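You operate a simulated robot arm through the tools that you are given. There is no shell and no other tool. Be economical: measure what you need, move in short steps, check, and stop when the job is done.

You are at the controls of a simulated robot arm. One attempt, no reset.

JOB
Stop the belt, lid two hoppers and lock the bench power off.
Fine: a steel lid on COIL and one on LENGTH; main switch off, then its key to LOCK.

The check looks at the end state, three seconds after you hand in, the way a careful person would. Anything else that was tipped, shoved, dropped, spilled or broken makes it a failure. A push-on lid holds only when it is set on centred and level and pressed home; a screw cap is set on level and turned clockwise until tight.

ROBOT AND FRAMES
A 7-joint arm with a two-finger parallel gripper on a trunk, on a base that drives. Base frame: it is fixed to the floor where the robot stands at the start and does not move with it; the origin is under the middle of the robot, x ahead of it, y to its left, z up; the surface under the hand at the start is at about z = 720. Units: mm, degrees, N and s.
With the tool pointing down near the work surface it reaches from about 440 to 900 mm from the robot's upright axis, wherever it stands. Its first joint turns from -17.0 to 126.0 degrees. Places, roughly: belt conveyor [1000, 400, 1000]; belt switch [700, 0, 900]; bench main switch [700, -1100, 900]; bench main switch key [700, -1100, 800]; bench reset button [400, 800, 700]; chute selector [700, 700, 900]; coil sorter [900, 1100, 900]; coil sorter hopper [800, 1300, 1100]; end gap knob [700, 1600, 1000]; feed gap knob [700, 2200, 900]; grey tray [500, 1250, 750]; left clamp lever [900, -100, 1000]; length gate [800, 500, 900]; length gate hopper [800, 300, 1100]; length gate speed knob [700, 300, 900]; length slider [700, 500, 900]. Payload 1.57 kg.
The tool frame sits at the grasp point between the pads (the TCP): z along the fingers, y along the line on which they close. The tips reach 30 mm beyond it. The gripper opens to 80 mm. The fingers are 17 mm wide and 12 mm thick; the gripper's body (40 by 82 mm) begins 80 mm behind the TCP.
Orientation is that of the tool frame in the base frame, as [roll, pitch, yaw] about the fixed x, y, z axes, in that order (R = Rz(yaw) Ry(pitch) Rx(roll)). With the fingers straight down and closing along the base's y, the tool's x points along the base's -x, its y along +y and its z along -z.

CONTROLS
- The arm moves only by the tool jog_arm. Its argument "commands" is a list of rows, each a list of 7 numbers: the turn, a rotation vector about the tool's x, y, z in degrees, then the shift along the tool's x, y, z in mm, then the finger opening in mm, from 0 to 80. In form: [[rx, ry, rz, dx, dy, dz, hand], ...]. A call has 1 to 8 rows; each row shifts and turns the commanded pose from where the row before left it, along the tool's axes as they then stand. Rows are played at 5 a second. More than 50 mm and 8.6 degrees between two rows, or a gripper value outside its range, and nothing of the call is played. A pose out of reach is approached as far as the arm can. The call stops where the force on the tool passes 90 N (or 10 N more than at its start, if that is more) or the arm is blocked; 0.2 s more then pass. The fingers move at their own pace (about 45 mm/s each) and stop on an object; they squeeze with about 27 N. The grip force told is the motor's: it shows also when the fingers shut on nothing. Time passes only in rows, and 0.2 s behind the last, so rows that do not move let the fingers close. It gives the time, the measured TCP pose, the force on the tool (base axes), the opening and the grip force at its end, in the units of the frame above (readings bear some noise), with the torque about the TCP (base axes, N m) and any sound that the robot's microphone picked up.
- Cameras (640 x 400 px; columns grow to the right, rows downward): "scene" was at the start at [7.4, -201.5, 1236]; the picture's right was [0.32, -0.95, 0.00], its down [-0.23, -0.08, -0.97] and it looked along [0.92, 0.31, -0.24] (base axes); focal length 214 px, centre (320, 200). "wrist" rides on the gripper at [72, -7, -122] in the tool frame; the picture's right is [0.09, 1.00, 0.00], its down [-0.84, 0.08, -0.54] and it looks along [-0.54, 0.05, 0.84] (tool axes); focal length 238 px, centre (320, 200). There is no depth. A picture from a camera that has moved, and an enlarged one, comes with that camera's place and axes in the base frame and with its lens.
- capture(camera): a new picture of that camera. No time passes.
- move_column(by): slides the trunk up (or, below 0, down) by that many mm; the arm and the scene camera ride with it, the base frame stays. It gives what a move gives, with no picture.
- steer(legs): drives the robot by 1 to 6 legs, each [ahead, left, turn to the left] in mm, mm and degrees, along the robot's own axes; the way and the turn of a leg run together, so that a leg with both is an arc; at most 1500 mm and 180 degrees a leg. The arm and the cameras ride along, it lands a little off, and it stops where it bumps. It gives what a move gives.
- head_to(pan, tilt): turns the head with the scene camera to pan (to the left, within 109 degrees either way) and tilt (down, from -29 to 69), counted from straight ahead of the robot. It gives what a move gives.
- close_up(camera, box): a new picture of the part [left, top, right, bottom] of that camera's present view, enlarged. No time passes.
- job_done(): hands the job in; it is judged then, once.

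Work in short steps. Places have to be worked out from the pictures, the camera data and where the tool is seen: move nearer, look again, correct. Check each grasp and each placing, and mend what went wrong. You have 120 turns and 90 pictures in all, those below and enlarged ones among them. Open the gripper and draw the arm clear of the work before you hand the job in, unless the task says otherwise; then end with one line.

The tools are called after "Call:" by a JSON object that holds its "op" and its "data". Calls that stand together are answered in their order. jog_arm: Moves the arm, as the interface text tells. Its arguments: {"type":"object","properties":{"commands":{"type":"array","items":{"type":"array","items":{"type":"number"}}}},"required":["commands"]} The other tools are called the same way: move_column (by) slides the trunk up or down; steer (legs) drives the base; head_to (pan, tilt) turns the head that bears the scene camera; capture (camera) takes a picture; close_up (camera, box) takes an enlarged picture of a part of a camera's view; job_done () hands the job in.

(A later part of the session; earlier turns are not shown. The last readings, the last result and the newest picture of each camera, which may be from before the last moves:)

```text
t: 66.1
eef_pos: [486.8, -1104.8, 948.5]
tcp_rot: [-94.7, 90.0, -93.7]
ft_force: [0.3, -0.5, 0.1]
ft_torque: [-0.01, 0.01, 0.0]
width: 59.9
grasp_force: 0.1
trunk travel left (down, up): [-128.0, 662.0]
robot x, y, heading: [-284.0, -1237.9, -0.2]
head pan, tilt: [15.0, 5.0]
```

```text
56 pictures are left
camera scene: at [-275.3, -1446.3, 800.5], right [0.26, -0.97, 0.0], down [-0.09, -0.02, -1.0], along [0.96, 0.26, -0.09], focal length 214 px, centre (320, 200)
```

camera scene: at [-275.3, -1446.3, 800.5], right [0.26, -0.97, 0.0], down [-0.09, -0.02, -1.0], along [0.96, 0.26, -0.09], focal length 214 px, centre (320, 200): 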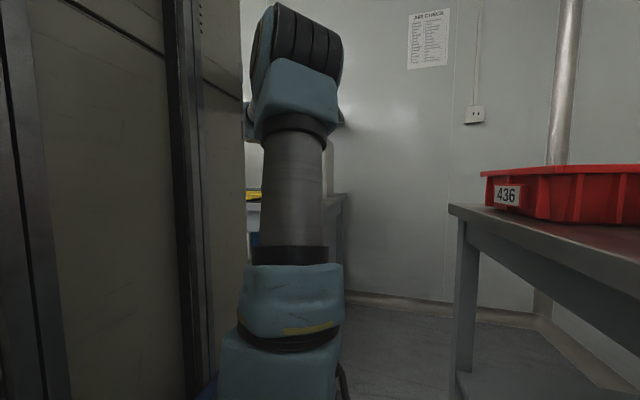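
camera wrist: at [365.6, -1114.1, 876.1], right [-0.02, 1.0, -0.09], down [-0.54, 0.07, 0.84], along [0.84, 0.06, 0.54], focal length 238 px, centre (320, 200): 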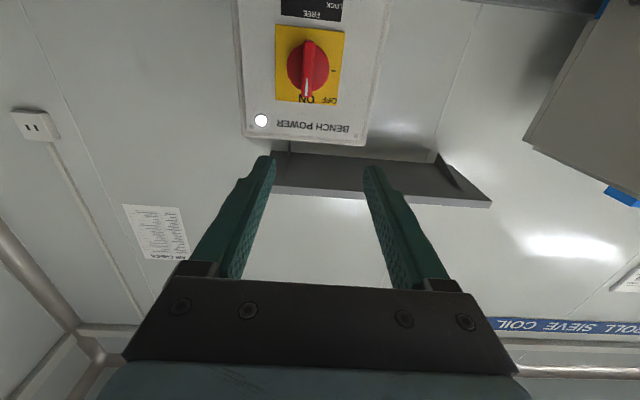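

Knob confirmed at y≈-1124, z≈900. I align, then drive 130 mm nearer.

Call:
{"op": "jog_arm", "data": {"commands": [[0, 0, 0, 24, -10, 0, 60], [0, 0, 0, 24, -9, 0, 60], [0, 0, 0, 0, 0, 0, 60]]}}

Call:
{"op": "steer", "data": {"legs": [[120, 0, 0]]}}

Call:
{"op": "capture", "data": {"camera": "wrist"}}

```text
t: 66.9
eef_pos: [485.5, -1122.2, 901.9]
tcp_rot: [-44.1, 89.8, -43.2]
ft_force: [-0.5, -0.1, 0.0]
ft_torque: [-0.01, 0.01, 0.03]
width: 60.1
grasp_force: 0.1
trunk travel left (down, up): [-128.0, 662.0]
robot x, y, heading: [-283.0, -1238.6, 0.2]
head pan, tilt: [15.0, 5.0]
```

```text
t: 68.1
eef_pos: [606.0, -1122.2, 901.9]
tcp_rot: [-49.1, 89.9, -48.2]
ft_force: [0.0, -0.3, -0.2]
ft_torque: [0.02, -0.01, 0.0]
width: 59.9
grasp_force: 0.0
trunk travel left (down, up): [-128.0, 662.0]
robot x, y, heading: [-165.0, -1239.5, 0.2]
head pan, tilt: [15.0, 5.0]
```

```text
55 pictures are left
camera wrist: at [485.1, -1132.4, 830.0], right [-0.02, 1.0, -0.09], down [-0.54, 0.07, 0.84], along [0.84, 0.06, 0.54], focal length 238 px, centre (320, 200)
```

wrist: 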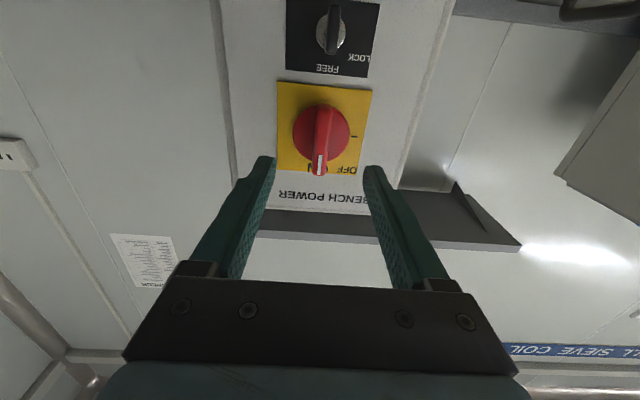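

Knob front at x≈690, disc at ≈710. I advance with the fingers 40 apart, in shrinking steps.

Call:
{"op": "jog_arm", "data": {"commands": [[0, 0, 0, 1, 0, 15, 40], [0, 0, 0, 0, 0, 15, 40], [0, 0, 0, 0, 0, 15, 40], [0, 0, 0, 0, 0, 10, 40], [0, 0, 0, 0, 0, 6, 40], [0, 0, 0, 0, 0, 0, 40]]}}

Call:
{"op": "close_up", "data": {"camera": "wrist", "box": [200, 60, 440, 240]}}

```text
t: 69.5
eef_pos: [665.6, -1121.0, 900.9]
tcp_rot: [-42.7, 89.8, -41.9]
ft_force: [0.3, 0.0, 0.4]
ft_torque: [0.0, 0.01, 0.0]
width: 39.8
grasp_force: 0.0
trunk travel left (down, up): [-128.0, 662.0]
robot x, y, heading: [-165.0, -1238.2, 0.1]
head pan, tilt: [15.0, 5.0]
```

```text
2.22 times, centred on (320, 150) of wrist
camera zoom: at [545.6, -1131.1, 829.1], right [-0.02, 1.0, -0.09], down [-0.54, 0.07, 0.84], along [0.84, 0.06, 0.54], focal length 530 px, centre (320, 311)
```

zoom: 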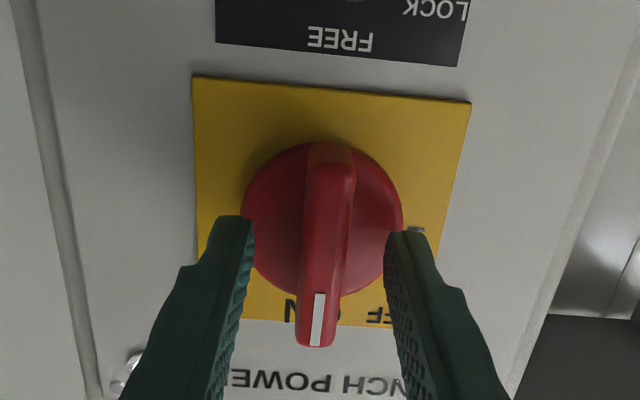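

The grip lies between the fingers; 7 mm more and close.

Call:
{"op": "jog_arm", "data": {"commands": [[0, 0, 0, 0, 0, 5, 40], [0, 0, 0, 0, 0, 3, 40], [0, 0, 0, 0, 0, 0, 10], [0, 0, 0, 0, 0, 0, 10], [0, 0, 0, 0, 0, 0, 10]]}}

Call:
{"op": "close_up", "data": {"camera": "wrist", "box": [200, 60, 440, 240]}}

```text
t: 70.5
eef_pos: [670.7, -1126.8, 900.2]
tcp_rot: [-66.9, 90.0, -66.7]
ft_force: [-42.7, -21.1, -7.6]
ft_torque: [-0.08, 0.27, -1.39]
width: 29.1
grasp_force: 10.2
trunk travel left (down, up): [-128.0, 662.0]
robot x, y, heading: [-163.9, -1238.8, -0.1]
head pan, tilt: [15.0, 5.0]
stopped in row 4: the force on the tool passed its limit at 95 N (the readings are from after the stop); the commanded pose is now the measured one
```

```text
2.22 times, centred on (320, 150) of wrist
camera zoom: at [550.7, -1135.0, 829.0], right [0.0, 1.0, -0.09], down [-0.54, 0.08, 0.84], along [0.84, 0.05, 0.54], focal length 530 px, centre (320, 311)
```

zoom: 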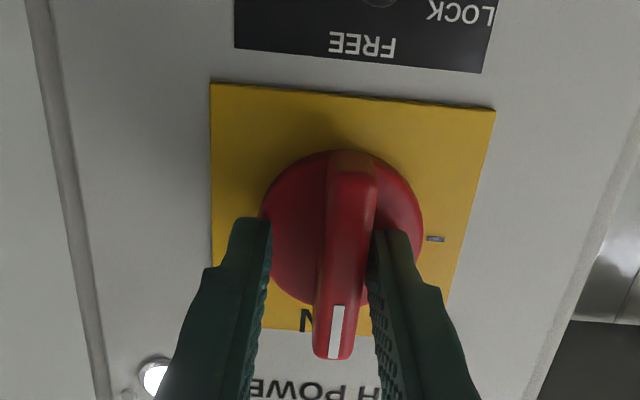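

The tips touch the disc and the hand is about 5 mm too far right. I ease back, recentre and close.

Call:
{"op": "jog_arm", "data": {"commands": [[0, 0, 0, 0, 0, -4, 40], [0, 0, 0, 0, 6, 0, 40], [0, 0, 0, 0, 0, 0, 30], [0, 0, 0, 0, 0, 0, 10], [0, 0, 0, 0, 0, 0, 10], [0, 0, 0, 0, 0, 0, 10]]}}

Call:
{"op": "close_up", "data": {"camera": "wrist", "box": [200, 60, 440, 240]}}

```text
t: 71.9
eef_pos: [670.0, -1118.9, 898.5]
tcp_rot: [-112.4, 89.9, -111.8]
ft_force: [3.1, -7.3, 0.2]
ft_torque: [0.02, -0.02, -0.22]
width: 16.3
grasp_force: 3.9
trunk travel left (down, up): [-128.0, 662.0]
robot x, y, heading: [-167.0, -1242.3, -0.2]
head pan, tilt: [15.0, 5.0]
```

```text
2.22 times, centred on (320, 150) of wrist
camera zoom: at [548.8, -1127.8, 827.9], right [-0.01, 1.0, -0.09], down [-0.54, 0.07, 0.84], along [0.84, 0.06, 0.54], focal length 530 px, centre (320, 311)
```

zoom: 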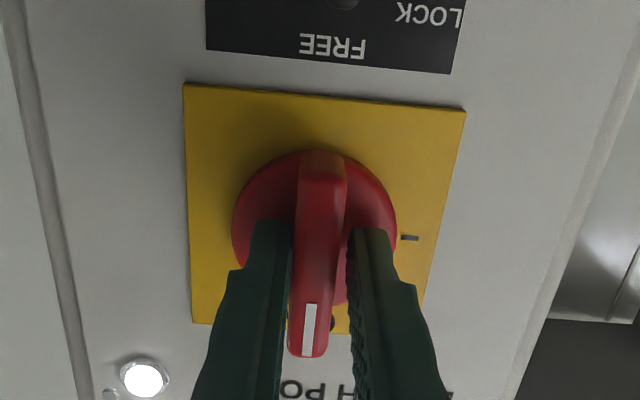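

Gripped centred. Now turn counter-clockwise about the tool axis.

Call:
{"op": "jog_arm", "data": {"commands": [[0, 0, 0, 0, 0, 0, 8], [0, 0, -8, 0, 0, 0, 8], [0, 0, -8, 0, 0, 0, 8], [0, 0, -8, 0, 0, 0, 8], [0, 0, -8, 0, 0, 0, 8], [0, 0, -8, 0, 0, 0, 8]]}}

Call:
{"op": "capture", "data": {"camera": "wrist"}}

```text
t: 73.3
eef_pos: [668.0, -1116.9, 900.2]
tcp_rot: [-89.9, 49.8, -89.5]
ft_force: [1.7, -10.0, 4.3]
ft_torque: [0.0, -0.03, -0.4]
width: 17.7
grasp_force: 5.7
trunk travel left (down, up): [-128.0, 662.0]
robot x, y, heading: [-163.6, -1238.0, -0.2]
head pan, tilt: [15.0, 5.0]
```

```text
51 pictures are left
camera wrist: at [548.3, -1171.3, 850.1], right [-0.01, 0.7, -0.71], down [-0.55, 0.59, 0.59], along [0.84, 0.4, 0.38], focal length 238 px, centre (320, 200)
```

wrist: 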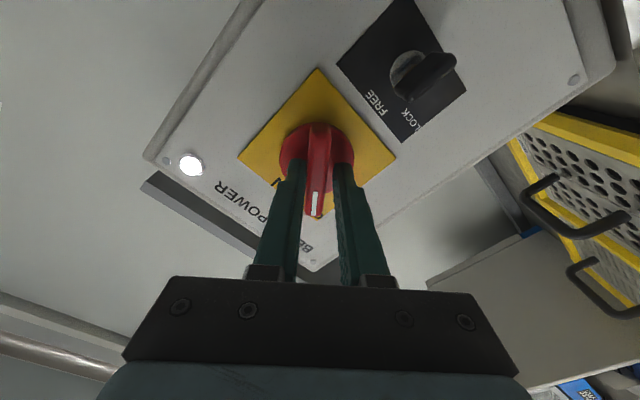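

Turned about 40°, the knob follows. I continue to the OFF mark.

Call:
{"op": "jog_arm", "data": {"commands": [[0, 0, -8, 0, 0, 0, 8], [0, 0, -8, 0, 0, 0, 8], [0, 0, -8, 0, 0, 0, 8], [0, 0, -8, 0, 0, 0, 8], [0, 0, -8, 0, 0, 0, 8], [0, 0, -8, 0, 0, 0, 8], [0, 0, -4, 0, 0, 0, 8], [0, 0, 0, 0, 0, 0, 8]]}}

Call:
{"op": "capture", "data": {"camera": "wrist"}}

```text
t: 75.1
eef_pos: [668.4, -1116.5, 899.2]
tcp_rot: [-90.0, -2.3, -89.4]
ft_force: [0.5, -0.7, 8.5]
ft_torque: [0.09, -0.16, 0.01]
width: 15.1
grasp_force: 4.4
trunk travel left (down, up): [-128.0, 662.0]
robot x, y, heading: [-166.5, -1237.7, 0.0]
head pan, tilt: [15.0, 5.0]
```

```text
50 pictures are left
camera wrist: at [548.4, -1190.8, 909.2], right [0.0, -0.13, -0.99], down [-0.55, 0.83, -0.11], along [0.83, 0.55, -0.07], focal length 238 px, centre (320, 200)
```

wrist: 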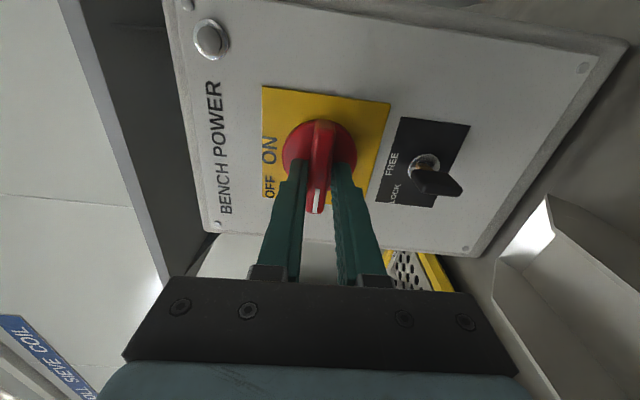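

Lamp is out, knob at OFF. Release, back off 60 mm and roll the hand back.

Call:
{"op": "jog_arm", "data": {"commands": [[0, 0, 0, 0, 0, 0, 50], [0, 0, 0, 0, 0, 0, 50], [0, 0, 0, 0, 0, -15, 50], [0, 0, 0, 0, 0, -25, 50], [0, 0, 0, 0, 0, -25, 50], [0, 0, 0, 0, 0, 0, 50]]}}

Call:
{"op": "jog_arm", "data": {"commands": [[0, 0, 8.5, 0, 0, 0, 50], [0, 0, 8.5, 0, 0, 0, 50], [0, 0, 8.5, 0, 0, 0, 50], [0, 0, 8.5, 0, 0, 0, 50], [0, 0, 8.5, 0, 0, 0, 50], [0, 0, 0, 0, 0, 0, 50]]}}

Call:
{"op": "capture", "data": {"camera": "wrist"}}

```text
t: 76.5
eef_pos: [613.1, -1128.1, 890.9]
tcp_rot: [-90.7, -2.2, -90.3]
ft_force: [-0.3, -0.2, -0.4]
ft_torque: [-0.02, 0.01, 0.01]
width: 49.9
grasp_force: 0.1
trunk travel left (down, up): [-128.0, 662.0]
robot x, y, heading: [-162.3, -1235.6, -0.2]
head pan, tilt: [15.0, 5.0]
```

```text
t: 77.9
eef_pos: [611.3, -1122.6, 890.2]
tcp_rot: [-90.8, 40.5, -90.5]
ft_force: [0.1, -0.1, 0.1]
ft_torque: [-0.01, 0.02, 0.03]
width: 50.0
grasp_force: 0.0
trunk travel left (down, up): [-128.0, 662.0]
robot x, y, heading: [-160.9, -1236.1, -0.0]
head pan, tilt: [15.0, 5.0]
```

```text
49 pictures are left
camera wrist: at [489.4, -1183.7, 852.1], right [-0.01, 0.58, -0.82], down [-0.54, 0.69, 0.49], along [0.84, 0.45, 0.3], focal length 238 px, centre (320, 200)
```

wrist: 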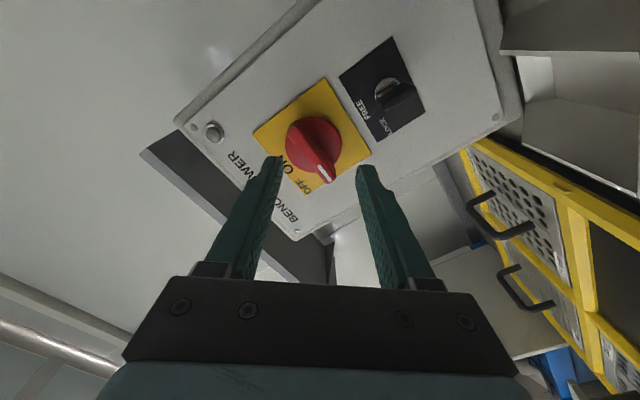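

Knob indeed points to OFF. I roll the remaining 50° back, lower the trunk to key height and look at the key.

Call:
{"op": "jog_arm", "data": {"commands": [[0, 0, 8.2, 0, 0, -10, 40], [0, 0, 8.2, 0, 0, -10, 40], [0, 0, 8.2, 0, 0, 0, 40], [0, 0, 8.2, 0, 0, 0, 40], [0, 0, 8.2, 0, 0, 0, 40], [0, 0, 8.2, 0, 0, 0, 40], [0, 0, 0, 0, 0, 0, 40]]}}

Call:
{"op": "move_column", "data": {"by": -50}}

Call:
{"op": "close_up", "data": {"camera": "wrist", "box": [200, 0, 440, 180]}}

```text
t: 79.7
eef_pos: [601.3, -1139.5, 885.4]
tcp_rot: [-155.9, 88.7, -157.5]
ft_force: [0.3, -0.6, 0.0]
ft_torque: [0.03, -0.03, 0.0]
width: 40.0
grasp_force: 0.0
trunk travel left (down, up): [-128.0, 662.0]
robot x, y, heading: [-161.2, -1241.3, 0.0]
head pan, tilt: [15.0, 5.0]
stopped in row 7: the arm was blocked; the commanded pose is now the measured one
```

```text
t: 80.6
eef_pos: [599.7, -1140.6, 837.4]
tcp_rot: [-152.5, 88.9, -154.1]
ft_force: [1.0, -0.8, -0.3]
ft_torque: [-0.06, -0.03, 0.03]
width: 40.0
grasp_force: 0.1
trunk travel left (down, up): [-78.0, 712.0]
robot x, y, heading: [-164.3, -1236.3, -0.1]
head pan, tilt: [15.0, 5.0]
```

```text
2.22 times, centred on (320, 90) of wrist
camera zoom: at [476.5, -1145.7, 769.1], right [0.03, 0.99, -0.1], down [-0.53, 0.1, 0.84], along [0.85, 0.03, 0.53], focal length 530 px, centre (320, 444)
```

zoom: 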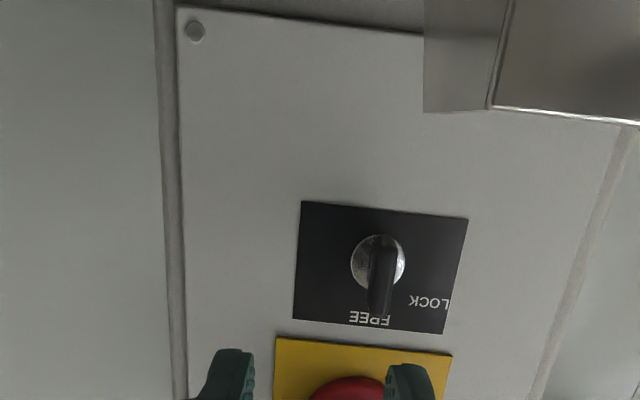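

Key at about (690–710, -1121, 823). I align on it and advance.

Call:
{"op": "jog_arm", "data": {"commands": [[-1.6, -1, 0, 5, 8, 10, 36], [0, 0, 0, 5, 8, 15, 36], [0, 0, 0, 4, 4, 15, 36], [0, 0, 0, 0, 0, 10, 36], [0, 0, 0, 0, 0, 0, 36]]}}

Call:
{"op": "close_up", "data": {"camera": "wrist", "box": [200, 60, 440, 240]}}

```text
t: 81.8
eef_pos: [647.5, -1111.1, 825.3]
tcp_rot: [-77.8, 89.4, -77.3]
ft_force: [0.0, 0.4, 0.3]
ft_torque: [0.01, 0.02, 0.01]
width: 36.1
grasp_force: 0.2
trunk travel left (down, up): [-78.0, 712.0]
robot x, y, heading: [-163.4, -1235.9, -0.1]
head pan, tilt: [15.0, 5.0]
```

```text
2.22 times, centred on (320, 150) of wrist
camera zoom: at [525.5, -1122.0, 753.4], right [-0.01, 0.99, -0.1], down [-0.54, 0.08, 0.83], along [0.84, 0.07, 0.54], focal length 530 px, centre (320, 311)
```

zoom: 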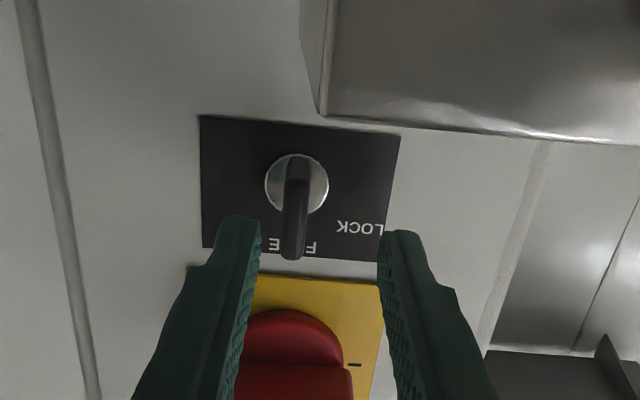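

Hand is 9 mm too far left; the block on the bench is about 55 mm ahead of the camera, enough for the 20 mm still needed. I recentre and advance.

Call:
{"op": "jog_arm", "data": {"commands": [[0, 0, 0, 3, -9, 0, 30], [0, 0, 0, 0, 0, 6, 30], [0, 0, 0, 0, 0, 6, 30], [0, 0, 0, 0, 0, 6, 30], [0, 0, 0, 0, 0, 0, 30]]}}

Call:
{"op": "close_up", "data": {"camera": "wrist", "box": [200, 60, 440, 240]}}

```text
t: 83.0
eef_pos: [664.2, -1121.0, 822.4]
tcp_rot: [-77.4, 89.5, -76.7]
ft_force: [-0.7, -0.2, 0.2]
ft_torque: [0.01, 0.01, -0.01]
width: 29.8
grasp_force: 0.1
trunk travel left (down, up): [-78.0, 712.0]
robot x, y, heading: [-167.8, -1239.8, 0.1]
head pan, tilt: [15.0, 5.0]
```

```text
2.22 times, centred on (320, 150) of wrist
camera zoom: at [543.1, -1131.0, 751.0], right [-0.01, 0.99, -0.1], down [-0.54, 0.08, 0.83], along [0.84, 0.06, 0.54], focal length 530 px, centre (320, 311)
```

zoom: 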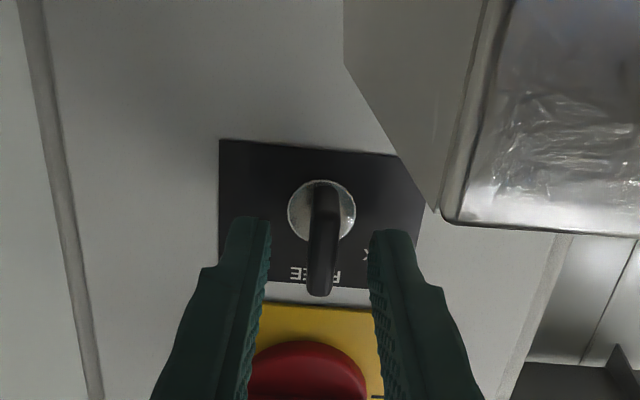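

Key centred between the fingers. Close.

Call:
{"op": "jog_arm", "data": {"commands": [[0, 0, 0, 0, 1, 3, 30], [0, 0, 0, 0, 0, 0, 0], [0, 0, 0, 0, 0, 0, 0], [0, 0, 0, 0, 0, 0, 0]]}}

Call:
{"op": "jog_arm", "data": {"commands": [[0, 0, -8, 0, 0, 0, 0], [0, 0, -8, 0, 0, 0, 0], [0, 0, -8, 0, 0, 0, 0], [0, 0, -8, 0, 0, 0, 0], [0, 0, -8, 0, 0, 0, 0], [0, 0, 0, 0, 0, 0, 0]]}}

Call:
{"op": "capture", "data": {"camera": "wrist"}}

```text
t: 84.0
eef_pos: [667.9, -1120.4, 822.3]
tcp_rot: [-78.5, 89.5, -78.0]
ft_force: [-0.2, -1.6, -0.2]
ft_torque: [0.02, 0.07, -0.56]
width: 8.0
grasp_force: 26.8
trunk travel left (down, up): [-78.0, 712.0]
robot x, y, heading: [-165.1, -1240.7, -0.0]
head pan, tilt: [15.0, 5.0]
```

```text
t: 85.4
eef_pos: [667.3, -1119.0, 820.9]
tcp_rot: [-90.0, 49.3, -89.2]
ft_force: [-0.2, 5.2, -3.9]
ft_torque: [-0.01, 0.0, -0.55]
width: 7.9
grasp_force: 26.8
trunk travel left (down, up): [-78.0, 712.0]
robot x, y, heading: [-163.7, -1237.8, -0.1]
head pan, tilt: [15.0, 5.0]
```

```text
45 pictures are left
camera wrist: at [546.8, -1173.4, 772.4], right [-0.01, 0.7, -0.72], down [-0.55, 0.6, 0.58], along [0.83, 0.4, 0.38], focal length 238 px, centre (320, 200)
```

wrist: 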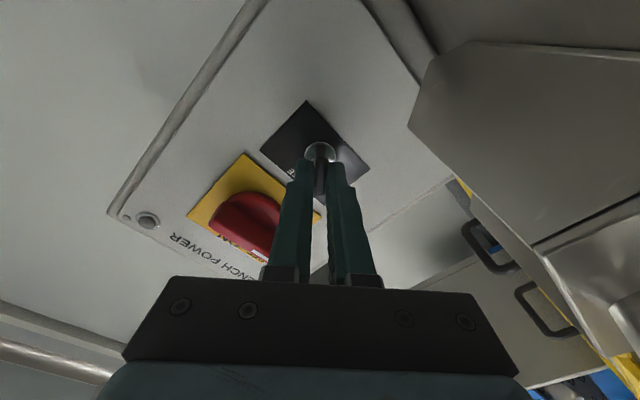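

Key is firmly held (8 mm) and turns freely with the hand. I continue the turn, looking for the stop.

Call:
{"op": "jog_arm", "data": {"commands": [[0, 0, -8, 0, 0, 0, 0], [0, 0, -8, 0, 0, 0, 0], [0, 0, -8, 0, 0, 0, 0], [0, 0, -8, 0, 0, 0, 0], [0, 0, -8, 0, 0, 0, 0], [0, 0, -8, 0, 0, 0, 0], [0, 0, -2, 0, 0, 0, 0], [0, 0, 0, 0, 0, 0, 0]]}}

Call:
{"op": "close_up", "data": {"camera": "wrist", "box": [160, 40, 480, 280]}}

```text
t: 87.2
eef_pos: [667.3, -1117.4, 819.6]
tcp_rot: [-90.2, -0.6, -89.2]
ft_force: [-4.0, 15.8, -23.0]
ft_torque: [0.45, 0.03, 0.31]
width: 8.2
grasp_force: 26.4
trunk travel left (down, up): [-78.0, 712.0]
robot x, y, heading: [-170.4, -1239.0, -0.0]
head pan, tilt: [15.0, 5.0]
```

```text
1.67 times, centred on (320, 160) of wrist
camera zoom: at [547.1, -1192.8, 828.6], right [0.0, -0.1, -0.99], down [-0.55, 0.83, -0.09], along [0.83, 0.55, -0.06], focal length 397 px, centre (320, 267)
```

zoom: 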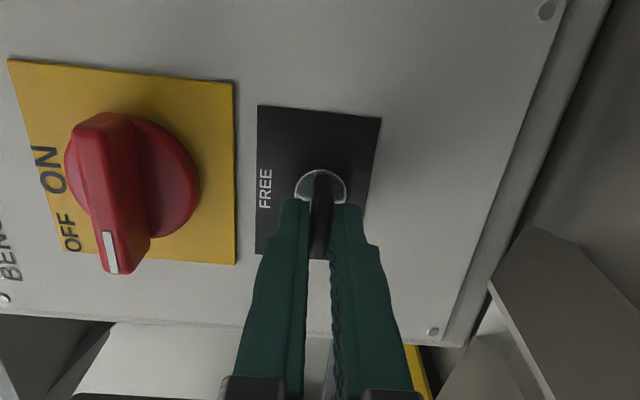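

Key is turned 90° and resists now: LOCK. Release and back off, then check.

Call:
{"op": "jog_arm", "data": {"commands": [[0, 0, 0, 0, 0, 0, 40], [0, 0, 0, 0, 0, 0, 40], [0, 0, 0, 0, 0, -15, 40], [0, 0, 0, 0, 0, -20, 40], [0, 0, 0, 0, 0, 0, 40]]}}

Call:
{"op": "close_up", "data": {"camera": "wrist", "box": [160, 20, 480, 260]}}

```text
t: 88.4
eef_pos: [631.9, -1122.2, 823.5]
tcp_rot: [-89.9, -0.5, -89.5]
ft_force: [0.0, -0.9, -1.0]
ft_torque: [-0.02, 0.0, -0.03]
width: 40.2
grasp_force: 0.1
trunk travel left (down, up): [-78.0, 712.0]
robot x, y, heading: [-161.3, -1240.4, 0.0]
head pan, tilt: [15.0, 5.0]
```

```text
1.67 times, centred on (320, 140) of wrist
camera zoom: at [510.8, -1195.8, 830.7], right [0.0, -0.1, -0.99], down [-0.55, 0.83, -0.09], along [0.83, 0.55, -0.05], focal length 397 px, centre (320, 300)
```

zoom: 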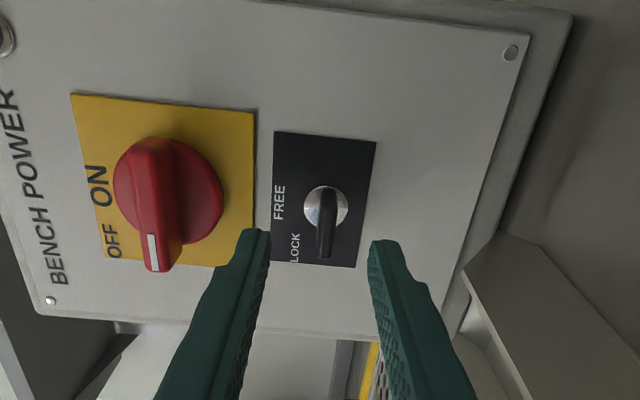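

Knob OFF, key LOCK. Now drive back, raise the trunk, and turn the hand to point down with the fingers closing along x for the lid handles.

Call:
{"op": "steer", "data": {"legs": [[-250, 0, 0]]}}

Call:
{"op": "move_column", "data": {"by": 300}}

Call:
{"op": "jog_arm", "data": {"commands": [[-8.5, 0, 0, 0, 0, 0, 40], [-8.5, 0, 0, 0, 0, 0, 40], [-8.5, 0, 0, 0, 0, 0, 40], [-8.5, 0, 0, 0, 0, 0, 40], [-8.5, 0, 0, 0, 0, 0, 40], [-8.5, 0, 0, 0, 0, 0, 40], [-8.5, 0, 0, 0, 0, 0, 40], [-8.5, 0, 0, 0, 0, 0, 40]]}}

Call:
{"op": "jog_arm", "data": {"commands": [[-8.5, 0, 0, 0, 0, 0, 40], [-8.5, 0, 0, 0, 0, 0, 40], [-5, 0, 0, 0, 0, 0, 40], [0, 0, 0, 0, 0, 0, 40]]}}

```text
t: 90.2
eef_pos: [383.9, -1120.6, 824.3]
tcp_rot: [-89.9, -0.4, -89.1]
ft_force: [-0.1, 0.2, -0.2]
ft_torque: [0.01, 0.01, 0.01]
width: 40.2
grasp_force: 0.1
trunk travel left (down, up): [-78.0, 712.0]
robot x, y, heading: [-415.3, -1239.2, 0.1]
head pan, tilt: [15.0, 5.0]
```

```text
t: 93.2
eef_pos: [384.7, -1120.1, 1122.7]
tcp_rot: [-89.9, -0.5, -89.2]
ft_force: [0.4, -0.1, 0.4]
ft_torque: [-0.01, 0.03, -0.01]
width: 40.0
grasp_force: 0.1
trunk travel left (down, up): [-378.0, 412.0]
robot x, y, heading: [-408.2, -1241.3, 0.0]
head pan, tilt: [15.0, 5.0]
```

```text
t: 95.0
eef_pos: [373.1, -1112.7, 1121.6]
tcp_rot: [-147.1, -0.9, -88.6]
ft_force: [0.4, -0.3, 0.0]
ft_torque: [-0.01, 0.03, -0.03]
width: 40.1
grasp_force: 0.0
out of reach, approached as far as the arm can: row 7, 8
trunk travel left (down, up): [-378.0, 412.0]
robot x, y, heading: [-412.9, -1236.6, -0.0]
head pan, tilt: [15.0, 5.0]
```

```text
t: 96.0
eef_pos: [374.6, -1113.0, 1123.7]
tcp_rot: [-147.1, -1.0, -88.6]
ft_force: [-0.5, -0.1, -0.5]
ft_torque: [0.02, 0.01, -0.03]
width: 40.0
grasp_force: 0.0
out of reach, approached as far as the arm can: row 1, 2, 3
trunk travel left (down, up): [-378.0, 412.0]
robot x, y, heading: [-415.0, -1240.0, 0.1]
head pan, tilt: [15.0, 5.0]
```

The wrist can't reach that height when down-pointing; draw the hand in by 200 mm and lower.

Call:
{"op": "jog_arm", "data": {"commands": [[0, 0, 0, 0, 40, 10, 40], [0, 0, 0, 0, 40, 10, 40], [0, 0, 0, 0, 40, 10, 40], [0, 0, 0, 0, 40, 10, 40], [0, 0, 0, 0, 20, 0, 40], [0, 0, 0, 0, 0, 0, 40]]}}

```text
t: 97.4
eef_pos: [249.2, -1122.7, 987.7]
tcp_rot: [-147.4, -0.7, -89.2]
ft_force: [-0.6, 0.1, -1.0]
ft_torque: [-0.02, 0.01, -0.01]
width: 39.9
grasp_force: 0.1
trunk travel left (down, up): [-378.0, 412.0]
robot x, y, heading: [-411.2, -1240.0, 0.3]
head pan, tilt: [15.0, 5.0]
```

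Now finish the rotation to straight down.

Call:
{"op": "jog_arm", "data": {"commands": [[-8.5, 0, 0, 0, 0, 0, 40], [-8.5, 0, 0, 0, 0, 0, 40], [-8.5, 0, 0, 0, 0, 0, 40], [-7.1, 0, 0, 0, 0, 0, 40], [0, 0, 0, 0, 0, 0, 40]]}}

```text
t: 98.6
eef_pos: [243.7, -1118.7, 991.7]
tcp_rot: [-179.6, -1.0, -88.6]
ft_force: [0.4, 0.5, 0.1]
ft_torque: [-0.04, 0.02, 0.04]
width: 40.3
grasp_force: 0.0
trunk travel left (down, up): [-378.0, 412.0]
robot x, y, heading: [-411.1, -1239.1, 0.3]
head pan, tilt: [15.0, 5.0]
```

Hand points down, closing along x. Drive left to the LENGTH hopper, then ahead over the lid.

Call:
{"op": "steer", "data": {"legs": [[0, 1400, 0], [330, 0, 0]]}}

Call:
{"op": "head_to", "data": {"pan": 25, "tilt": 25}}

Call:
{"op": "capture", "data": {"camera": "wrist"}}

Call:
{"op": "capture", "data": {"camera": "scene"}}

```text
t: 107.3
eef_pos: [590.4, 238.8, 992.1]
tcp_rot: [-179.6, -0.9, -90.0]
ft_force: [-0.4, -1.0, 0.1]
ft_torque: [0.0, -0.02, 0.02]
width: 40.1
grasp_force: 0.1
trunk travel left (down, up): [-378.0, 412.0]
robot x, y, heading: [-70.9, 132.1, -1.4]
head pan, tilt: [15.0, 5.0]
```

```text
t: 108.1
eef_pos: [589.5, 238.8, 991.7]
tcp_rot: [-179.6, -0.9, -90.0]
ft_force: [1.3, 0.2, -0.7]
ft_torque: [-0.01, -0.01, 0.01]
width: 40.0
grasp_force: 0.1
trunk travel left (down, up): [-378.0, 412.0]
robot x, y, heading: [-71.1, 137.6, -1.3]
head pan, tilt: [25.0, 25.0]
```

```text
42 pictures are left
camera wrist: at [595.8, 167.6, 1115.2], right [-1.0, -0.09, -0.01], down [-0.08, 0.85, 0.53], along [-0.04, 0.53, -0.85], focal length 238 px, centre (320, 200)
```

wrist: 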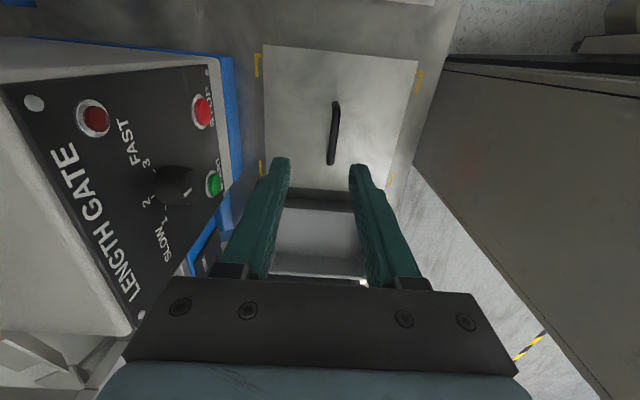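

```text
41 pictures are left
camera scene: at [-69.6, -58.8, 1018.4], right [0.4, -0.92, 0.0], down [-0.39, -0.17, -0.91], along [0.83, 0.36, -0.42], focal length 214 px, centre (320, 200)
```

scene: 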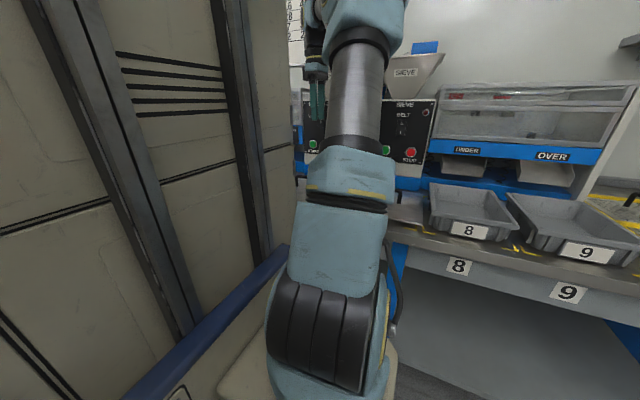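

Lid handle at ≈(568, 275), lid ≈213 mm square. Before taking it, I raise the hand, move closer, and measure the LENGTH hopper from above.

Call:
{"op": "move_column", "data": {"by": 270}}

Call:
{"op": "steer", "data": {"legs": [[70, 0, 1.4]]}}

Call:
{"op": "jog_arm", "data": {"commands": [[0, 0, 0, 0, -40, 0, 40], [0, 0, 0, 0, -40, 0, 40], [0, 0, 0, 0, -40, 0, 40], [0, 0, 0, 0, 0, 0, 40]]}}

Call:
{"op": "capture", "data": {"camera": "wrist"}}

```text
t: 110.8
eef_pos: [589.4, 239.4, 1262.6]
tcp_rot: [-179.6, -0.9, -90.0]
ft_force: [-0.4, 0.9, 0.5]
ft_torque: [0.02, -0.04, 0.01]
width: 39.9
grasp_force: 0.2
trunk travel left (down, up): [-648.0, 142.0]
robot x, y, heading: [-63.5, 133.3, -1.2]
head pan, tilt: [25.0, 25.0]
```

```text
t: 111.8
eef_pos: [656.8, 252.7, 1261.9]
tcp_rot: [-179.6, -0.9, -88.6]
ft_force: [-0.7, 0.0, 0.2]
ft_torque: [0.02, 0.04, 0.01]
width: 39.8
grasp_force: 0.1
trunk travel left (down, up): [-648.0, 142.0]
robot x, y, heading: [3.1, 132.1, 0.0]
head pan, tilt: [25.0, 25.0]
```

```text
t: 112.8
eef_pos: [752.7, 253.1, 1259.1]
tcp_rot: [-179.4, -0.9, -88.6]
ft_force: [0.0, -0.3, -0.3]
ft_torque: [0.02, 0.03, 0.0]
width: 39.7
grasp_force: 0.0
out of reach, approached as far as the arm can: row 3
trunk travel left (down, up): [-648.0, 142.0]
robot x, y, heading: [2.6, 128.5, -0.0]
head pan, tilt: [25.0, 25.0]
```

```text
40 pictures are left
camera wrist: at [761.2, 182.7, 1383.3], right [-0.99, -0.12, -0.01], down [-0.1, 0.84, 0.53], along [-0.05, 0.53, -0.85], focal length 238 px, centre (320, 200)
```

wrist: 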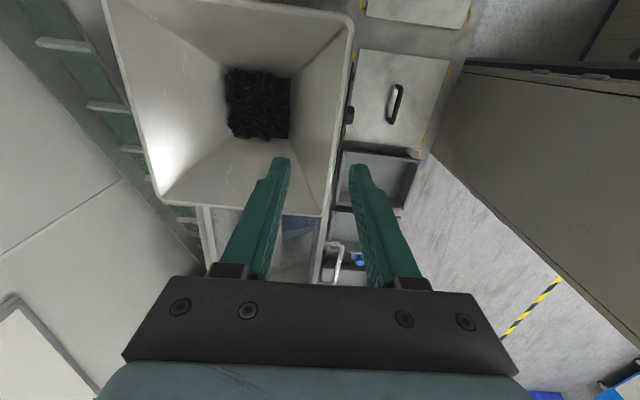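

Hopper outline is clear but its height isn't; raising the trunk 140 mm gives a second view for scale.

Call:
{"op": "move_column", "data": {"by": 140}}

Call:
{"op": "capture", "data": {"camera": "wrist"}}

```text
t: 114.5
eef_pos: [752.7, 254.0, 1399.4]
tcp_rot: [-179.4, -0.9, -88.6]
ft_force: [-0.3, 0.1, 0.0]
ft_torque: [-0.03, -0.02, -0.01]
width: 40.0
grasp_force: 0.1
trunk travel left (down, up): [-788.0, 2.0]
robot x, y, heading: [1.6, 130.6, 0.1]
head pan, tilt: [25.0, 25.0]
```

```text
39 pictures are left
camera wrist: at [761.3, 182.8, 1523.3], right [-0.99, -0.12, -0.01], down [-0.1, 0.84, 0.53], along [-0.05, 0.53, -0.85], focal length 238 px, centre (320, 200)
```

wrist: 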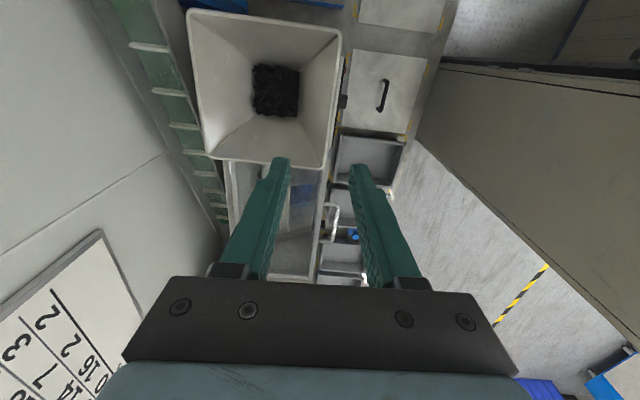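

LENGTH hopper works out at centre (842, 261), rim 200 mm square at z≈1134. I test reach there with the hand low on the arm, and get a close view.

Call:
{"op": "jog_arm", "data": {"commands": [[0, 0, 0, 0, 0, 45, 40], [0, 0, 0, 0, 0, 45, 40], [0, 0, 0, 0, 0, 45, 40], [0, 0, 0, 0, -30, 15, 40], [0, 0, 0, 0, -30, 0, 40], [0, 0, -1.4, 0, -30, 0, 40], [0, 0, 0, 0, 0, 0, 40]]}}

Call:
{"op": "capture", "data": {"camera": "wrist"}}

```text
t: 116.1
eef_pos: [834.8, 251.1, 1251.3]
tcp_rot: [-179.4, -0.9, -87.8]
ft_force: [0.2, 0.1, -0.1]
ft_torque: [0.01, -0.04, 0.03]
width: 39.9
grasp_force: 0.0
out of reach, approached as far as the arm can: row 6
trunk travel left (down, up): [-788.0, 2.0]
robot x, y, heading: [0.7, 133.7, 0.3]
head pan, tilt: [25.0, 25.0]
```

```text
38 pictures are left
camera wrist: at [843.7, 180.3, 1374.9], right [-0.99, -0.13, -0.01], down [-0.12, 0.84, 0.53], along [-0.06, 0.52, -0.85], focal length 238 px, centre (320, 200)
```

wrist: 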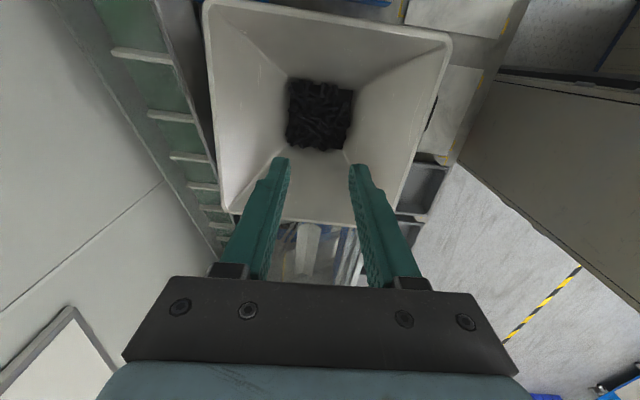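

Reach is nearly there and will be better lower. I go back over the lid, levelled and squared, and lower the trunk for the grasp.

Call:
{"op": "jog_arm", "data": {"commands": [[-0.6, -0.9, 2.2, 0, 45, 0, 50], [0, 0, 0, -10, 45, 0, 50], [0, 0, 0, -10, 45, 0, 50], [0, 0, 0, -3, 45, 0, 50], [0, 0, 0, 0, 45, 0, 50], [0, 0, 0, 0, 45, 0, 50], [0, 0, 0, 0, 0, 0, 50]]}}

Call:
{"op": "move_column", "data": {"by": -330}}

Call:
{"op": "capture", "data": {"camera": "wrist"}}

```text
t: 117.7
eef_pos: [564.5, 270.0, 1251.1]
tcp_rot: [180.0, 0.0, -89.4]
ft_force: [0.6, -0.4, 0.4]
ft_torque: [-0.02, -0.04, 0.03]
width: 49.9
grasp_force: 0.1
trunk travel left (down, up): [-788.0, 2.0]
robot x, y, heading: [-2.5, 134.8, 0.2]
head pan, tilt: [25.0, 25.0]
```

```text
t: 121.0
eef_pos: [566.0, 271.0, 919.8]
tcp_rot: [179.9, 0.0, -89.4]
ft_force: [-0.8, 0.1, -0.2]
ft_torque: [0.04, 0.0, -0.02]
width: 50.0
grasp_force: 0.1
trunk travel left (down, up): [-458.0, 332.0]
robot x, y, heading: [-0.3, 128.9, 0.0]
head pan, tilt: [25.0, 25.0]
```

```text
37 pictures are left
camera wrist: at [573.7, 197.3, 1044.0], right [-0.99, -0.1, 0.0], down [-0.09, 0.84, 0.54], along [-0.06, 0.54, -0.84], focal length 238 px, centre (320, 200)
```

wrist: 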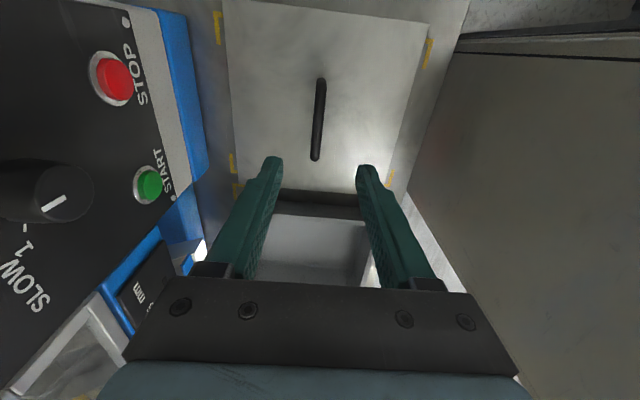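

Hand is right over the handle (568, 271). Descend to just above the lid plate, feeling for contact.

Call:
{"op": "jog_arm", "data": {"commands": [[0, 0, 0, 0, -2, 40, 50], [0, 0, 0, 0, 0, 40, 50], [0, 0, 0, 0, 0, 40, 50], [0, 0, 0, 0, 0, 20, 50], [0, 0, 0, 0, 0, 8, 50], [0, 0, 0, 0, 0, 0, 50]]}}

Call:
{"op": "capture", "data": {"camera": "wrist"}}

```text
t: 122.4
eef_pos: [566.6, 270.7, 773.2]
tcp_rot: [180.0, 0.0, -89.4]
ft_force: [-0.3, 0.0, 0.1]
ft_torque: [0.0, 0.0, 0.0]
width: 49.8
grasp_force: 0.1
trunk travel left (down, up): [-458.0, 332.0]
robot x, y, heading: [-2.4, 132.8, -0.3]
head pan, tilt: [25.0, 25.0]
```

```text
36 pictures are left
camera wrist: at [574.3, 197.7, 895.7], right [-0.99, -0.1, 0.0], down [-0.09, 0.84, 0.54], along [-0.06, 0.54, -0.84], focal length 238 px, centre (320, 200)
```

wrist: 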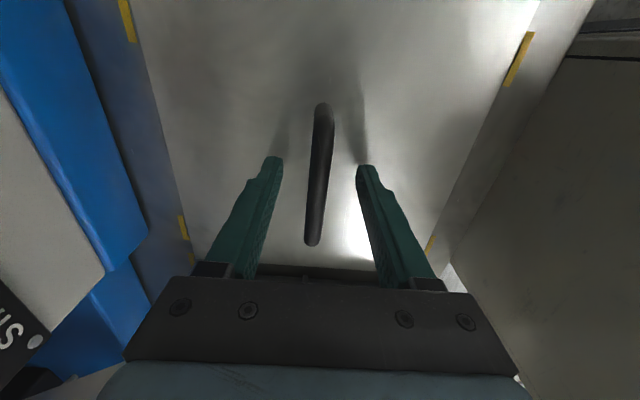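

Handle bar is level with the pads (tips ≈3 mm above the plate). Close the fingers.

Call:
{"op": "jog_arm", "data": {"commands": [[0, 0, 0, 0, -1, 0, 30], [0, 0, 0, 0, 0, 0, 0], [0, 0, 0, 0, 0, 0, 0], [0, 0, 0, 0, 0, 0, 0], [0, 0, 0, 0, 0, 0, 0]]}}

Call:
{"op": "jog_arm", "data": {"commands": [[0, 0, 0, 0, 0, -10, 0], [0, 0, 0, 0, 0, -20, 0], [0, 0, 0, 0, 0, -20, 0], [0, 0, 0, 0, 0, 0, 0]]}}

Call:
{"op": "capture", "data": {"camera": "wrist"}}

```text
t: 123.6
eef_pos: [567.2, 270.3, 772.7]
tcp_rot: [180.0, -0.1, -89.4]
ft_force: [0.0, 0.5, 0.0]
ft_torque: [0.01, 0.02, -0.1]
width: 11.2
grasp_force: 27.1
trunk travel left (down, up): [-458.0, 332.0]
robot x, y, heading: [3.0, 135.1, 0.2]
head pan, tilt: [25.0, 25.0]
```

```text
t: 124.6
eef_pos: [568.8, 269.6, 822.9]
tcp_rot: [179.9, 0.0, -89.4]
ft_force: [0.9, 0.0, -3.4]
ft_torque: [0.01, -0.04, 0.0]
width: 11.5
grasp_force: 27.1
trunk travel left (down, up): [-458.0, 332.0]
robot x, y, heading: [4.9, 134.7, 0.2]
head pan, tilt: [25.0, 25.0]
```

```text
35 pictures are left
camera wrist: at [576.7, 197.4, 946.1], right [-0.99, -0.1, 0.0], down [-0.09, 0.84, 0.54], along [-0.06, 0.54, -0.84], focal length 238 px, centre (320, 200)
```

wrist: 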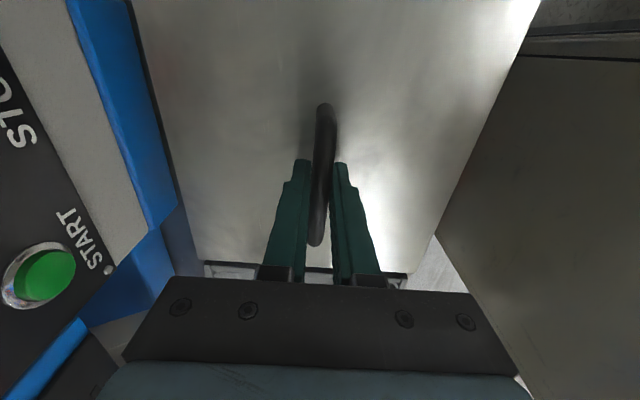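

The lid hangs from the hand (3.4 N), handle centred. Raise it: trunk fully up, then the arm up.

Call:
{"op": "move_column", "data": {"by": 330}}

Call:
{"op": "jog_arm", "data": {"commands": [[0, 0, 0.6, 0, 0, -40, 0], [0, 0, 0, 0, 0, -40, 0], [0, 0, 0, 0, 0, 0, 0]]}}

Call:
{"op": "head_to", "data": {"pan": 38, "tilt": 5}}

Call:
{"op": "capture", "data": {"camera": "scene"}}

```text
t: 127.8
eef_pos: [569.3, 269.7, 1154.0]
tcp_rot: [-180.0, -0.1, -89.5]
ft_force: [-0.4, -0.4, -2.1]
ft_torque: [0.03, 0.01, 0.03]
width: 11.5
grasp_force: 27.1
trunk travel left (down, up): [-788.0, 2.0]
robot x, y, heading: [-0.6, 128.0, -0.1]
head pan, tilt: [25.0, 25.0]
```

```text
t: 128.6
eef_pos: [569.0, 269.8, 1233.2]
tcp_rot: [180.0, 0.0, -90.0]
ft_force: [-0.1, 0.2, -3.0]
ft_torque: [0.01, -0.01, 0.01]
width: 11.3
grasp_force: 26.5
trunk travel left (down, up): [-788.0, 2.0]
robot x, y, heading: [1.7, 132.5, 0.1]
head pan, tilt: [25.0, 25.0]
```

```text
t: 129.4
eef_pos: [569.3, 270.7, 1233.4]
tcp_rot: [-179.9, 0.0, -90.0]
ft_force: [-0.3, -1.1, -3.1]
ft_torque: [-0.03, -0.01, 0.0]
width: 11.5
grasp_force: 26.9
trunk travel left (down, up): [-788.0, 2.0]
robot x, y, heading: [2.2, 134.0, 0.1]
head pan, tilt: [38.0, 5.0]
```

```text
34 pictures are left
camera scene: at [-6.8, -41.8, 1460.7], right [0.62, -0.79, 0.0], down [-0.07, -0.05, -1.0], along [0.78, 0.61, -0.09], focal length 214 px, centre (320, 200)
```

scene: 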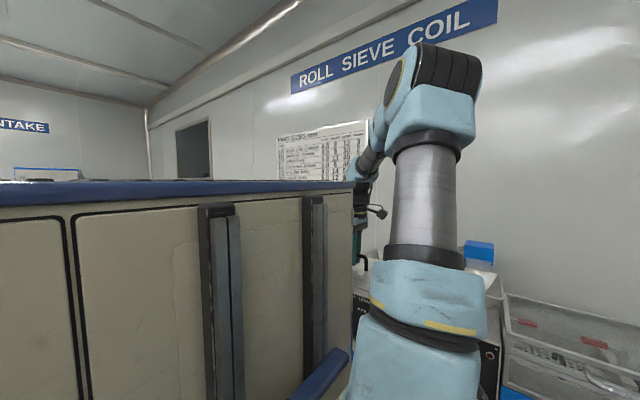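

Lid level at z≈1233. Carry it over the LENGTH hopper centre (841, 260).

Call:
{"op": "jog_arm", "data": {"commands": [[0, 0, 0, 3, -45, 0, 0], [0, 0, 0, 3, -45, 0, 0], [0, 0, 0, 3, -45, 0, 0], [0, 0, 0, 0, -45, 0, 0], [0, 0, 0, 0, -45, 0, 0], [0, 0, 0, 0, -30, 10, 0], [0, 0, 0, 0, -16, 10, 0], [0, 0, 0, 0, 0, 0, 0]]}}

Call:
{"op": "capture", "data": {"camera": "wrist"}}

```text
t: 131.2
eef_pos: [839.4, 261.0, 1214.8]
tcp_rot: [179.9, 0.1, -89.9]
ft_force: [0.7, 0.0, -2.9]
ft_torque: [0.0, 0.0, 0.02]
width: 11.3
grasp_force: 26.6
trunk travel left (down, up): [-788.0, 2.0]
robot x, y, heading: [1.8, 131.4, 0.2]
head pan, tilt: [38.0, 5.0]
```

```text
33 pictures are left
camera wrist: at [847.8, 188.0, 1336.7], right [-1.0, -0.09, 0.0], down [-0.08, 0.84, 0.54], along [-0.05, 0.54, -0.84], focal length 238 px, centre (320, 200)
```

wrist: 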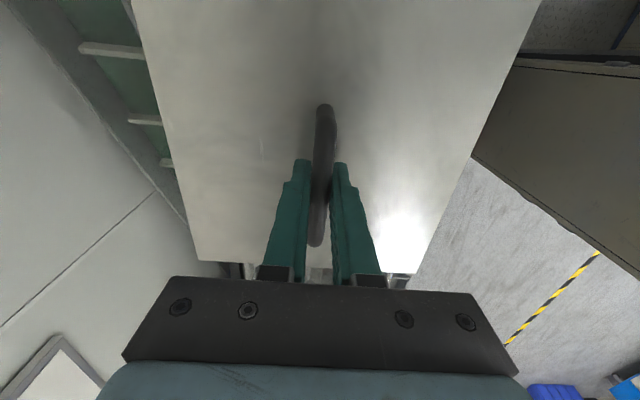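

Lid centred over the hopper within ~2 mm by my measure. Lower slowly to first contact.

Call:
{"op": "jog_arm", "data": {"commands": [[0, 0, 0, -1.5, 0, 10, 0], [0, 0, 0, 0, 0, 10, 0], [0, 0, 0, 0, 0, 5, 0], [0, 0, 0, 0, 0, 3, 0], [0, 0, 0, 0, 0, 0, 0]]}}

```text
t: 132.4
eef_pos: [840.6, 262.6, 1187.3]
tcp_rot: [-179.9, 0.0, -90.1]
ft_force: [0.0, -8.1, 4.9]
ft_torque: [0.32, -0.01, 0.0]
width: 11.6
grasp_force: 27.6
trunk travel left (down, up): [-788.0, 2.0]
robot x, y, heading: [2.6, 135.6, 0.2]
head pan, tilt: [38.0, 5.0]
```

Contact is on the +y side and pushes toward -y, so the lid is a little too far left. Lift 3 mm, shift 3 mm right, and try again.

Call:
{"op": "jog_arm", "data": {"commands": [[0, 0, 0, 0, 0, -4, 0], [0, 0, 0, 3, 0, 0, 0], [0, 0, 0, 0, 0, 3, 0], [0, 0, 0, 0, 0, 2, 0], [0, 0, 0, 0, 0, 0, 0]]}}

```text
t: 133.7
eef_pos: [839.5, 261.8, 1184.2]
tcp_rot: [-180.0, 0.0, -90.0]
ft_force: [-0.6, 0.4, -2.6]
ft_torque: [-0.03, 0.01, 0.01]
width: 11.5
grasp_force: 26.9
trunk travel left (down, up): [-788.0, 2.0]
robot x, y, heading: [3.8, 134.1, 0.3]
head pan, tilt: [38.0, 5.0]
```

No contact now at 1184, lower than before. Continue down in 2 mm steps.

Call:
{"op": "jog_arm", "data": {"commands": [[0, 0, 0, 0, 0, 2, 0], [0, 0, 0, 0, 0, 2, 0], [0, 0, 0, 0, 0, 2, 0], [0, 0, 0, 0, 0, 0, 0]]}}

```text
t: 134.7
eef_pos: [839.2, 260.1, 1180.0]
tcp_rot: [-179.7, 0.2, -90.0]
ft_force: [6.7, 2.9, 26.3]
ft_torque: [0.05, 0.0, 0.03]
width: 11.5
grasp_force: 26.8
trunk travel left (down, up): [-788.0, 2.0]
robot x, y, heading: [-0.7, 133.8, 0.3]
head pan, tilt: [38.0, 5.0]
```

Symmetric contact now (29 N up, almost no torque). Nudge +1 mm in x and press on gently.

Call:
{"op": "jog_arm", "data": {"commands": [[0, 0, 0, 0, -1, 2, 0], [0, 0, 0, 0, 0, 2, 0], [0, 0, 0, 0, 0, 2, 0], [0, 0, 0, 0, 0, 0, 0]]}}

```text
t: 135.7
eef_pos: [839.5, 259.8, 1173.2]
tcp_rot: [-179.9, 0.0, -90.1]
ft_force: [-7.3, 0.1, 20.1]
ft_torque: [-0.07, -0.04, 0.01]
width: 11.7
grasp_force: 27.1
trunk travel left (down, up): [-788.0, 2.0]
robot x, y, heading: [2.1, 132.1, -0.2]
head pan, tilt: [38.0, 5.0]
```

It is sliding on. Keep pressing home until the force climbs.

Call:
{"op": "jog_arm", "data": {"commands": [[0, 0, 0, 0, 1, 3, 0], [0, 0, 0, 0, 0, 3, 0], [0, 0, 0, 0, 0, 3, 0], [0, 0, 0, 0, 0, 3, 0], [0, 0, 0, 0, 0, 3, 0], [0, 0, 0, 0, 0, 0, 0]]}}

```text
t: 137.1
eef_pos: [839.6, 257.8, 1172.2]
tcp_rot: [-178.7, 0.5, -90.1]
ft_force: [-2.7, -2.0, 85.8]
ft_torque: [-0.47, 1.86, 0.07]
width: 12.0
grasp_force: 26.9
trunk travel left (down, up): [-788.0, 2.0]
robot x, y, heading: [2.6, 132.1, 0.2]
head pan, tilt: [38.0, 5.0]
```

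Force up to 86 N at 1172: bottomed. Relax, open, rise and look at the lid.

Call:
{"op": "jog_arm", "data": {"commands": [[0, 0, 0, 0, 0, -6, 0], [0, 0, 0, 0, 0, -7, 0], [0, 0, 0, 0, 0, 0, 40], [0, 0, 0, 0, 0, 0, 40], [0, 0, 0, 0, 0, 0, 40]]}}

Call:
{"op": "jog_arm", "data": {"commands": [[0, 0, 0, 0, 0, -30, 40], [0, 0, 0, 0, 0, -40, 40], [0, 0, 0, 0, 20, -20, 40], [0, 0, 0, 0, 0, 0, 40]]}}

Call:
{"op": "capture", "data": {"camera": "wrist"}}

```text
t: 138.2
eef_pos: [840.3, 258.6, 1173.2]
tcp_rot: [-179.7, 0.2, -90.1]
ft_force: [14.5, -2.8, 34.1]
ft_torque: [-0.06, 0.14, 0.0]
width: 27.5
grasp_force: 0.1
trunk travel left (down, up): [-788.0, 2.0]
robot x, y, heading: [-1.8, 134.0, 0.2]
head pan, tilt: [38.0, 5.0]
```

```text
t: 139.2
eef_pos: [820.0, 259.8, 1250.1]
tcp_rot: [-180.0, 0.0, -90.1]
ft_force: [-1.0, -0.1, -0.7]
ft_torque: [0.04, 0.03, -0.03]
width: 39.8
grasp_force: 0.1
out of reach, approached as far as the arm can: row 2
trunk travel left (down, up): [-788.0, 2.0]
robot x, y, heading: [1.5, 130.7, 0.4]
head pan, tilt: [38.0, 5.0]
```

```text
32 pictures are left
camera wrist: at [827.0, 186.7, 1372.2], right [-1.0, -0.09, 0.0], down [-0.08, 0.84, 0.54], along [-0.05, 0.54, -0.84], focal length 238 px, centre (320, 200)
```

wrist: 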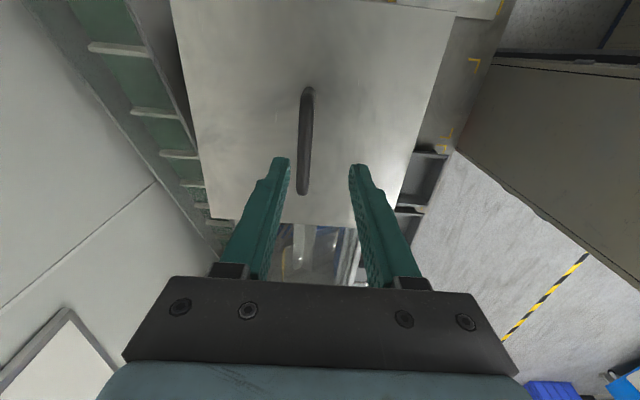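

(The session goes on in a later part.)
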